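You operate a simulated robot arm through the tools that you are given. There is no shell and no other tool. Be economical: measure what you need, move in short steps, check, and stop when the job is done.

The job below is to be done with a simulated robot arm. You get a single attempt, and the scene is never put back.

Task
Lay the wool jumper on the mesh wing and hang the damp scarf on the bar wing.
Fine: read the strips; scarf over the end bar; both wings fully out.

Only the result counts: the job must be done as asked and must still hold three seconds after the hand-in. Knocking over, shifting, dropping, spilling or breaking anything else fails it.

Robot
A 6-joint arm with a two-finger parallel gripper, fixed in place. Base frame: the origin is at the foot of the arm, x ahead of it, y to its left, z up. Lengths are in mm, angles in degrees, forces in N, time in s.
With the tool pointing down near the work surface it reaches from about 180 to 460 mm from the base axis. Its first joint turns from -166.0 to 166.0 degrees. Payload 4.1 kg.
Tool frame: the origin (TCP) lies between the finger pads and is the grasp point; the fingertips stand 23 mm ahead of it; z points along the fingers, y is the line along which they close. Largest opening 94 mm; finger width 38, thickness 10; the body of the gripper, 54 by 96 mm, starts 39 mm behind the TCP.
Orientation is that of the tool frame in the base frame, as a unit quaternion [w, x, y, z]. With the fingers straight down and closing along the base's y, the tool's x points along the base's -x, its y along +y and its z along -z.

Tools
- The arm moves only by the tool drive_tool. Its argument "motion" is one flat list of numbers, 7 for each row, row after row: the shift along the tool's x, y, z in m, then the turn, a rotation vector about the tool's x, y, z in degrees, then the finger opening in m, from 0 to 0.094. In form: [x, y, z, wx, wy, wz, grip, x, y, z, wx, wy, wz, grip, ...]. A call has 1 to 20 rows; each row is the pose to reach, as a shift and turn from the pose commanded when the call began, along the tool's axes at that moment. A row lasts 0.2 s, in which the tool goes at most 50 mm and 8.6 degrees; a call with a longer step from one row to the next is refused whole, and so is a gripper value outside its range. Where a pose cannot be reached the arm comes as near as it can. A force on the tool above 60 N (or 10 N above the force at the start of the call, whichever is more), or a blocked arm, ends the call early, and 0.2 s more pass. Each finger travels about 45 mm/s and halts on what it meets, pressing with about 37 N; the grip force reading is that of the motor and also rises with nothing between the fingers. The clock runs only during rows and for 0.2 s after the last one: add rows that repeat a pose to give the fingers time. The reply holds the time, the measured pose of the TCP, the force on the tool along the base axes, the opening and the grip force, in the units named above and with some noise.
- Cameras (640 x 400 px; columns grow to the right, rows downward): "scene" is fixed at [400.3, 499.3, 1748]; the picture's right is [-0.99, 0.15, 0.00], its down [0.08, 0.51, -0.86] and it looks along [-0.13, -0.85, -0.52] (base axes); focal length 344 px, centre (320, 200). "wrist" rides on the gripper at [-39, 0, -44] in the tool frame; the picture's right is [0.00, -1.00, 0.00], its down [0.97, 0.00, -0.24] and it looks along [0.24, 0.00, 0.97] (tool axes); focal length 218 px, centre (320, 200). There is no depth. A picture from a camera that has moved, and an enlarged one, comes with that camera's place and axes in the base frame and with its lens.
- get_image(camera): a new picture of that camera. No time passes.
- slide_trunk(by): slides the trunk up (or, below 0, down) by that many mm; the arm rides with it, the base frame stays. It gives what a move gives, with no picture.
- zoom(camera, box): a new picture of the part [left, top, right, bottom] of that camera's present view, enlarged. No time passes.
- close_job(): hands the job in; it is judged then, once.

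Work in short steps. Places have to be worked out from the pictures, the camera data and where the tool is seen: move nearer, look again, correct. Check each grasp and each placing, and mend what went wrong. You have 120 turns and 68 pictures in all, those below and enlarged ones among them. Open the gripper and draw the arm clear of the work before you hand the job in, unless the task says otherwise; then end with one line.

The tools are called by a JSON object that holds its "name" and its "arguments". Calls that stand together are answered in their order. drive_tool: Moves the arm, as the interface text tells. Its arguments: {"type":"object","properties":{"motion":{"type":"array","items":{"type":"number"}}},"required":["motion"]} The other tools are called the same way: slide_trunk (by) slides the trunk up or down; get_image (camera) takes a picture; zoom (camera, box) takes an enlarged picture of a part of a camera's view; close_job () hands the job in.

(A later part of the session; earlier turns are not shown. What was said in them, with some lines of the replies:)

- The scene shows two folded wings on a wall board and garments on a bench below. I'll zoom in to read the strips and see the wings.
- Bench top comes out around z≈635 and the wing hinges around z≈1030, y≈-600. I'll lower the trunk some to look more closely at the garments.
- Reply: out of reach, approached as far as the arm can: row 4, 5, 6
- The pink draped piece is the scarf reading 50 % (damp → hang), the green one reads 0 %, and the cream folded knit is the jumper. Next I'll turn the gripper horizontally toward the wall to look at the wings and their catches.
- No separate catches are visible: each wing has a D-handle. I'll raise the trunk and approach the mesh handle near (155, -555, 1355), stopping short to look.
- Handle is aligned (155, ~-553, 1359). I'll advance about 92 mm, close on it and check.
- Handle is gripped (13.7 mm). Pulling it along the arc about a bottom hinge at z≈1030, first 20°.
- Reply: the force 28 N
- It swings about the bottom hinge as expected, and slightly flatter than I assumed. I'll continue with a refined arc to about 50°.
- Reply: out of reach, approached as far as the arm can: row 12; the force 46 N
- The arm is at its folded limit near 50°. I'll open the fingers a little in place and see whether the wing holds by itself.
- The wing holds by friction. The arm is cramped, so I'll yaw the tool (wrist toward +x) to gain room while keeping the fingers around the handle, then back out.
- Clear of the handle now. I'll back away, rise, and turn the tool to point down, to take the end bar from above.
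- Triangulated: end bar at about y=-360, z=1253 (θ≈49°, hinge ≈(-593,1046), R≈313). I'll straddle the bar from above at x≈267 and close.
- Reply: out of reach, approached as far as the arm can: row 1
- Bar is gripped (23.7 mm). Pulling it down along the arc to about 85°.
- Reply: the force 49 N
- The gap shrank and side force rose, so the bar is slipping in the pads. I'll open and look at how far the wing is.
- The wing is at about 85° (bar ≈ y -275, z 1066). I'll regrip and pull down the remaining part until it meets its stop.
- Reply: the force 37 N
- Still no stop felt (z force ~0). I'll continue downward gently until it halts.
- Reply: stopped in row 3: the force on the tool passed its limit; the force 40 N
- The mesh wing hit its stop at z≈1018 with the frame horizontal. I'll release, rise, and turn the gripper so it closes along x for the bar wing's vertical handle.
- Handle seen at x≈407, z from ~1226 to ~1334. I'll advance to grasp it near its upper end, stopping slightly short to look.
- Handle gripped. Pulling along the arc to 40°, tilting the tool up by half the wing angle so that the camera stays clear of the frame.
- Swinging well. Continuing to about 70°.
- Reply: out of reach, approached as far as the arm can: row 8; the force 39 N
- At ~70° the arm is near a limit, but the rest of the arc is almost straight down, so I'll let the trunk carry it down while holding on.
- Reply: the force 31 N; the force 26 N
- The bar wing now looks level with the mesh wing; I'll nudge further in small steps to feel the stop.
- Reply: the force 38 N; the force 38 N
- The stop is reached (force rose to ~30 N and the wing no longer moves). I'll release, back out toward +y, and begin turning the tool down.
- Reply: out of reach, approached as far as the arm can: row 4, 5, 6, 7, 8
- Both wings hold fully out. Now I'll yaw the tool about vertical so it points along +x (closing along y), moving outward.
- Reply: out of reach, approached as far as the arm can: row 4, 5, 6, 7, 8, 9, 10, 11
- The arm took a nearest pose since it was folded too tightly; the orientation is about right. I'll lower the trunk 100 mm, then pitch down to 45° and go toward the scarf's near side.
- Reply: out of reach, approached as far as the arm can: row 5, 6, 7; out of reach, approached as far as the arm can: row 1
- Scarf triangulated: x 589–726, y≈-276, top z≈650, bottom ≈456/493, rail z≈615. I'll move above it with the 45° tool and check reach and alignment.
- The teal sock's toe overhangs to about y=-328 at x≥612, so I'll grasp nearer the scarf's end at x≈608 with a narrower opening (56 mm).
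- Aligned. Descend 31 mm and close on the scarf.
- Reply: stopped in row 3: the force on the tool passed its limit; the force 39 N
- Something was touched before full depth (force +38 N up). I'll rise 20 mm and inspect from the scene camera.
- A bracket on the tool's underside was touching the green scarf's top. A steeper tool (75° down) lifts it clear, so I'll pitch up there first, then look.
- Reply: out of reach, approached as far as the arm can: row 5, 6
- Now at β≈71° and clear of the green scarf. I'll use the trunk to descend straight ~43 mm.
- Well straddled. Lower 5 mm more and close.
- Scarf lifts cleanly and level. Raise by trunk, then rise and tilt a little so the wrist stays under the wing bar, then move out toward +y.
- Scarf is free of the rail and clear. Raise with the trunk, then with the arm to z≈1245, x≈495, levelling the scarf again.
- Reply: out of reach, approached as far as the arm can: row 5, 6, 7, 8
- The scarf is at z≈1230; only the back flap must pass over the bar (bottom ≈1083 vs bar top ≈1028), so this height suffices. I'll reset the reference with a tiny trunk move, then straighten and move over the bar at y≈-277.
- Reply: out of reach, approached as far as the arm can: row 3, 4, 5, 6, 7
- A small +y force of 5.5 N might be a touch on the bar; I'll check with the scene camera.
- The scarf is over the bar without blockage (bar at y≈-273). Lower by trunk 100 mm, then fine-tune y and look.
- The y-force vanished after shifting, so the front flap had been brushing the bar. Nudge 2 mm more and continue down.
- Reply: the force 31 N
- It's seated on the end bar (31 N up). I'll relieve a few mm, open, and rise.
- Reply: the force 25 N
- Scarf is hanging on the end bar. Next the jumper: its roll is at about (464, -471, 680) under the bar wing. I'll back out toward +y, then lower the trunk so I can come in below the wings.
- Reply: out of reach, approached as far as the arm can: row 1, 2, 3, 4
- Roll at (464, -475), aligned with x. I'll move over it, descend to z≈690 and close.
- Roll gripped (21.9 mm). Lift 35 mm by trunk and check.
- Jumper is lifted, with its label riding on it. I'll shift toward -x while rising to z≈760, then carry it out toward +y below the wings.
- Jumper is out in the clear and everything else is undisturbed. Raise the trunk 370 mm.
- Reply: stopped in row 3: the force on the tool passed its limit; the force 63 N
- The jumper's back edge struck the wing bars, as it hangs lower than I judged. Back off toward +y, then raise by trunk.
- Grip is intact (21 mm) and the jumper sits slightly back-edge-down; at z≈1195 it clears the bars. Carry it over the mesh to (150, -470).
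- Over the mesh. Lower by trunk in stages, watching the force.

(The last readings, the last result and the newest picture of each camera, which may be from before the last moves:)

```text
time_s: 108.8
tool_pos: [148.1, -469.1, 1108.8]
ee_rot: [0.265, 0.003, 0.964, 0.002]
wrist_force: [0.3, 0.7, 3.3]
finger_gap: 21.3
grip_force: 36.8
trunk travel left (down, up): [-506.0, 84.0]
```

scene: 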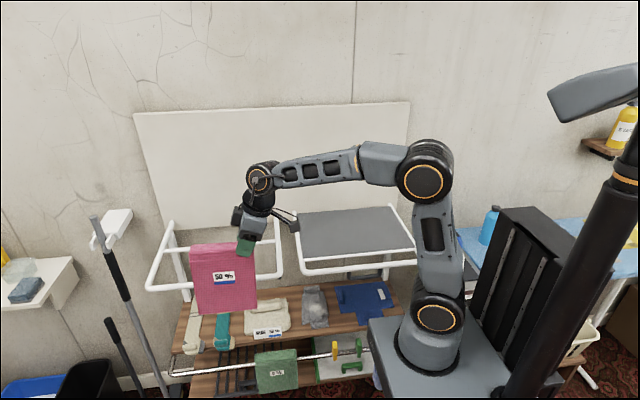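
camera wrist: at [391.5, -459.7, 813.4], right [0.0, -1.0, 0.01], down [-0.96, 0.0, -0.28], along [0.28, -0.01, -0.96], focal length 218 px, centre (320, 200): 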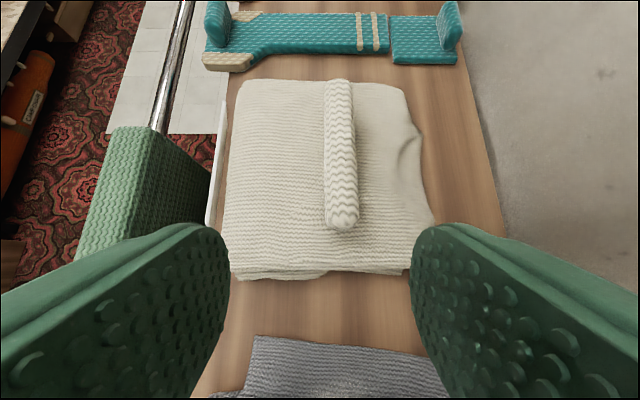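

First contact at ~1109. Continue in small steps so it settles flat.

{"name": "slide_trunk", "arguments": {"by": -8}}

{"name": "slide_trunk", "arguments": {"by": -8}}

{"name": "slide_trunk", "arguments": {"by": -6}}

```text
time_s: 109.4
tool_pos: [149.5, -469.9, 1108.4]
ee_rot: [0.268, 0.002, 0.964, -0.004]
wrist_force: [6.0, -5.0, 54.8]
finger_gap: 21.8
grip_force: 37.1
trunk travel left (down, up): [-498.0, 92.0]
```

```text
time_s: 109.7
tool_pos: [148.4, -472.5, 1108.3]
ee_rot: [0.268, 0.001, 0.963, -0.009]
wrist_force: [0.8, 2.3, 21.5]
finger_gap: 21.9
grip_force: 37.0
trunk travel left (down, up): [-495.0, 95.0]
stopped: the force on the tool passed its limit (the readings are from after the stop); the commanded pose is now the measured one
```

```text
time_s: 110.3
tool_pos: [148.8, -473.6, 1103.9]
ee_rot: [0.269, 0.002, 0.963, -0.01]
wrist_force: [-0.1, -0.4, 45.0]
finger_gap: 22.0
grip_force: 37.2
trunk travel left (down, up): [-489.0, 101.0]
```

Firm flat contact at ~1107 (jumper was level; bench is ~z 613). Relieve, open, and rise.

{"name": "slide_trunk", "arguments": {"by": 5}}

{"name": "drive_tool", "arguments": {"motion": [0, 0, 0, 0, 0, 0, 0.035, 0, 0, 0, 0, 0, 0, 0.05, 0, 0, 0, 0, 0, 0, 0.06, 0, 0, 0, 0, 0, 0, 0.06]}}

{"name": "slide_trunk", "arguments": {"by": 94}}

```text
time_s: 110.8
tool_pos: [149.8, -472.3, 1104.8]
ee_rot: [0.267, 0.002, 0.964, -0.005]
wrist_force: [1.3, -0.4, 20.4]
finger_gap: 21.9
grip_force: 37.0
trunk travel left (down, up): [-494.0, 96.0]
```

```text
time_s: 111.8
tool_pos: [148.7, -473.0, 1104.1]
ee_rot: [0.266, 0.002, 0.964, -0.005]
wrist_force: [0.9, -0.3, -0.5]
finger_gap: 59.9
grip_force: 0.1
trunk travel left (down, up): [-494.0, 96.0]
```

```text
time_s: 113.1
tool_pos: [149.6, -473.0, 1197.9]
ee_rot: [0.267, 0.002, 0.964, -0.005]
wrist_force: [-0.4, -0.3, 0.0]
finger_gap: 60.0
grip_force: 0.0
trunk travel left (down, up): [-588.0, 2.0]
```

Released. Draw the arm clear toward +y and check with a picture.

{"name": "drive_tool", "arguments": {"motion": [-0.0135, 0.037, 0.008, 0, 0, 0, 0.06, -0.027, 0.074, 0.016, 0, 0, 0, 0.06, -0.0405, 0.111, 0.024, 0, 0, 0, 0.06, -0.054, 0.148, 0.032, 0, 0, 0, 0.06, -0.0675, 0.185, 0.04, 0, 0, 0, 0.06, -0.081, 0.222, 0.048, 0, 0, 0, 0.06, -0.0947, 0.26, 0.056, 0, 0, 0, 0.06, -0.0947, 0.3, 0.056, 0, 0, 0, 0.06]}}

{"name": "zoom", "arguments": {"camera": "scene", "box": [130, 180, 450, 380]}}

```text
time_s: 114.9
tool_pos: [261.3, -173.9, 1197.0]
ee_rot: [0.267, 0.003, 0.964, -0.005]
wrist_force: [-0.8, -0.7, 0.5]
finger_gap: 60.0
grip_force: 0.1
trunk travel left (down, up): [-588.0, 2.0]
```

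```text
2.00 times, centred on (290, 280) of scene
camera zoom: at [400.3, 499.3, 1748.0], right [-0.99, 0.15, 0.0], down [0.08, 0.51, -0.86], along [-0.13, -0.85, -0.52], focal length 688 px, centre (380, 40)
```

zoom: 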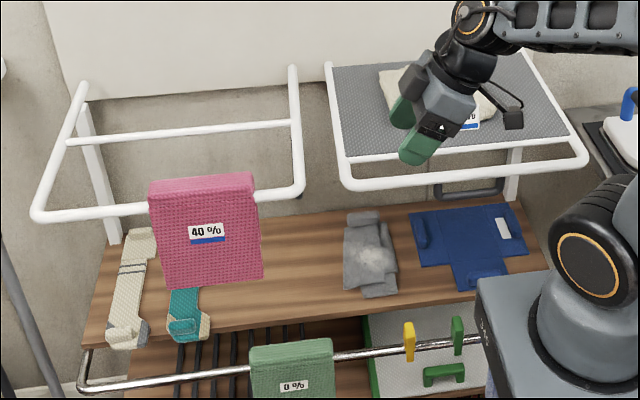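

The scarf hangs on the end bar and the jumper lies on the mesh. I'll draw the arm further aside and use the last picture to confirm the jumper.

{"name": "drive_tool", "arguments": {"motion": [-0.035, 0.03, 0.02, 0, 0, 0, 0.06, -0.07, 0.06, 0.04, 0, 0, 0, 0.06, -0.105, 0.09, 0.06, 0, 0, 0, 0.06, -0.12, 0.12, 0.07, 0, 0, 0, 0.06, -0.12, 0.15, 0.07, 0, 0, 0, 0.06]}}

{"name": "zoom", "arguments": {"camera": "scene", "box": [260, 180, 440, 300]}}

```text
refused: row 1 steps farther than a row can; nothing moved
```

```text
refused: no pictures are left
```

No pictures remain, but the last one showed everything in place. I'll draw the arm a bit further away, then hand in.

{"name": "drive_tool", "arguments": {"motion": [-0.02, 0.02, 0.012, 0, 0, 0, 0.06, -0.04, 0.04, 0.024, 0, 0, 0, 0.06, -0.06, 0.06, 0.036, 0, 0, 0, 0.06, -0.06, 0.08, 0.036, 0, 0, 0, 0.06]}}

{"name": "close_job", "arguments": {}}

```text
time_s: 115.9
tool_pos: [331.3, -93.6, 1196.7]
ee_rot: [0.268, 0.001, 0.964, -0.005]
wrist_force: [-0.6, 0.3, 0.1]
finger_gap: 59.8
grip_force: 0.1
trunk travel left (down, up): [-588.0, 2.0]
```

```text
The job is handed in.
```

I swung both wings out to their stops, laid the cream knit jumper on the mesh wing despite its "HANG 50 %" label, and hung the damp pink scarf (50 % strip) over the end bar of the bar wing; I had no picture left to look closely at the jumper, and the tool briefly touched the green scarf without visibly shifting it.
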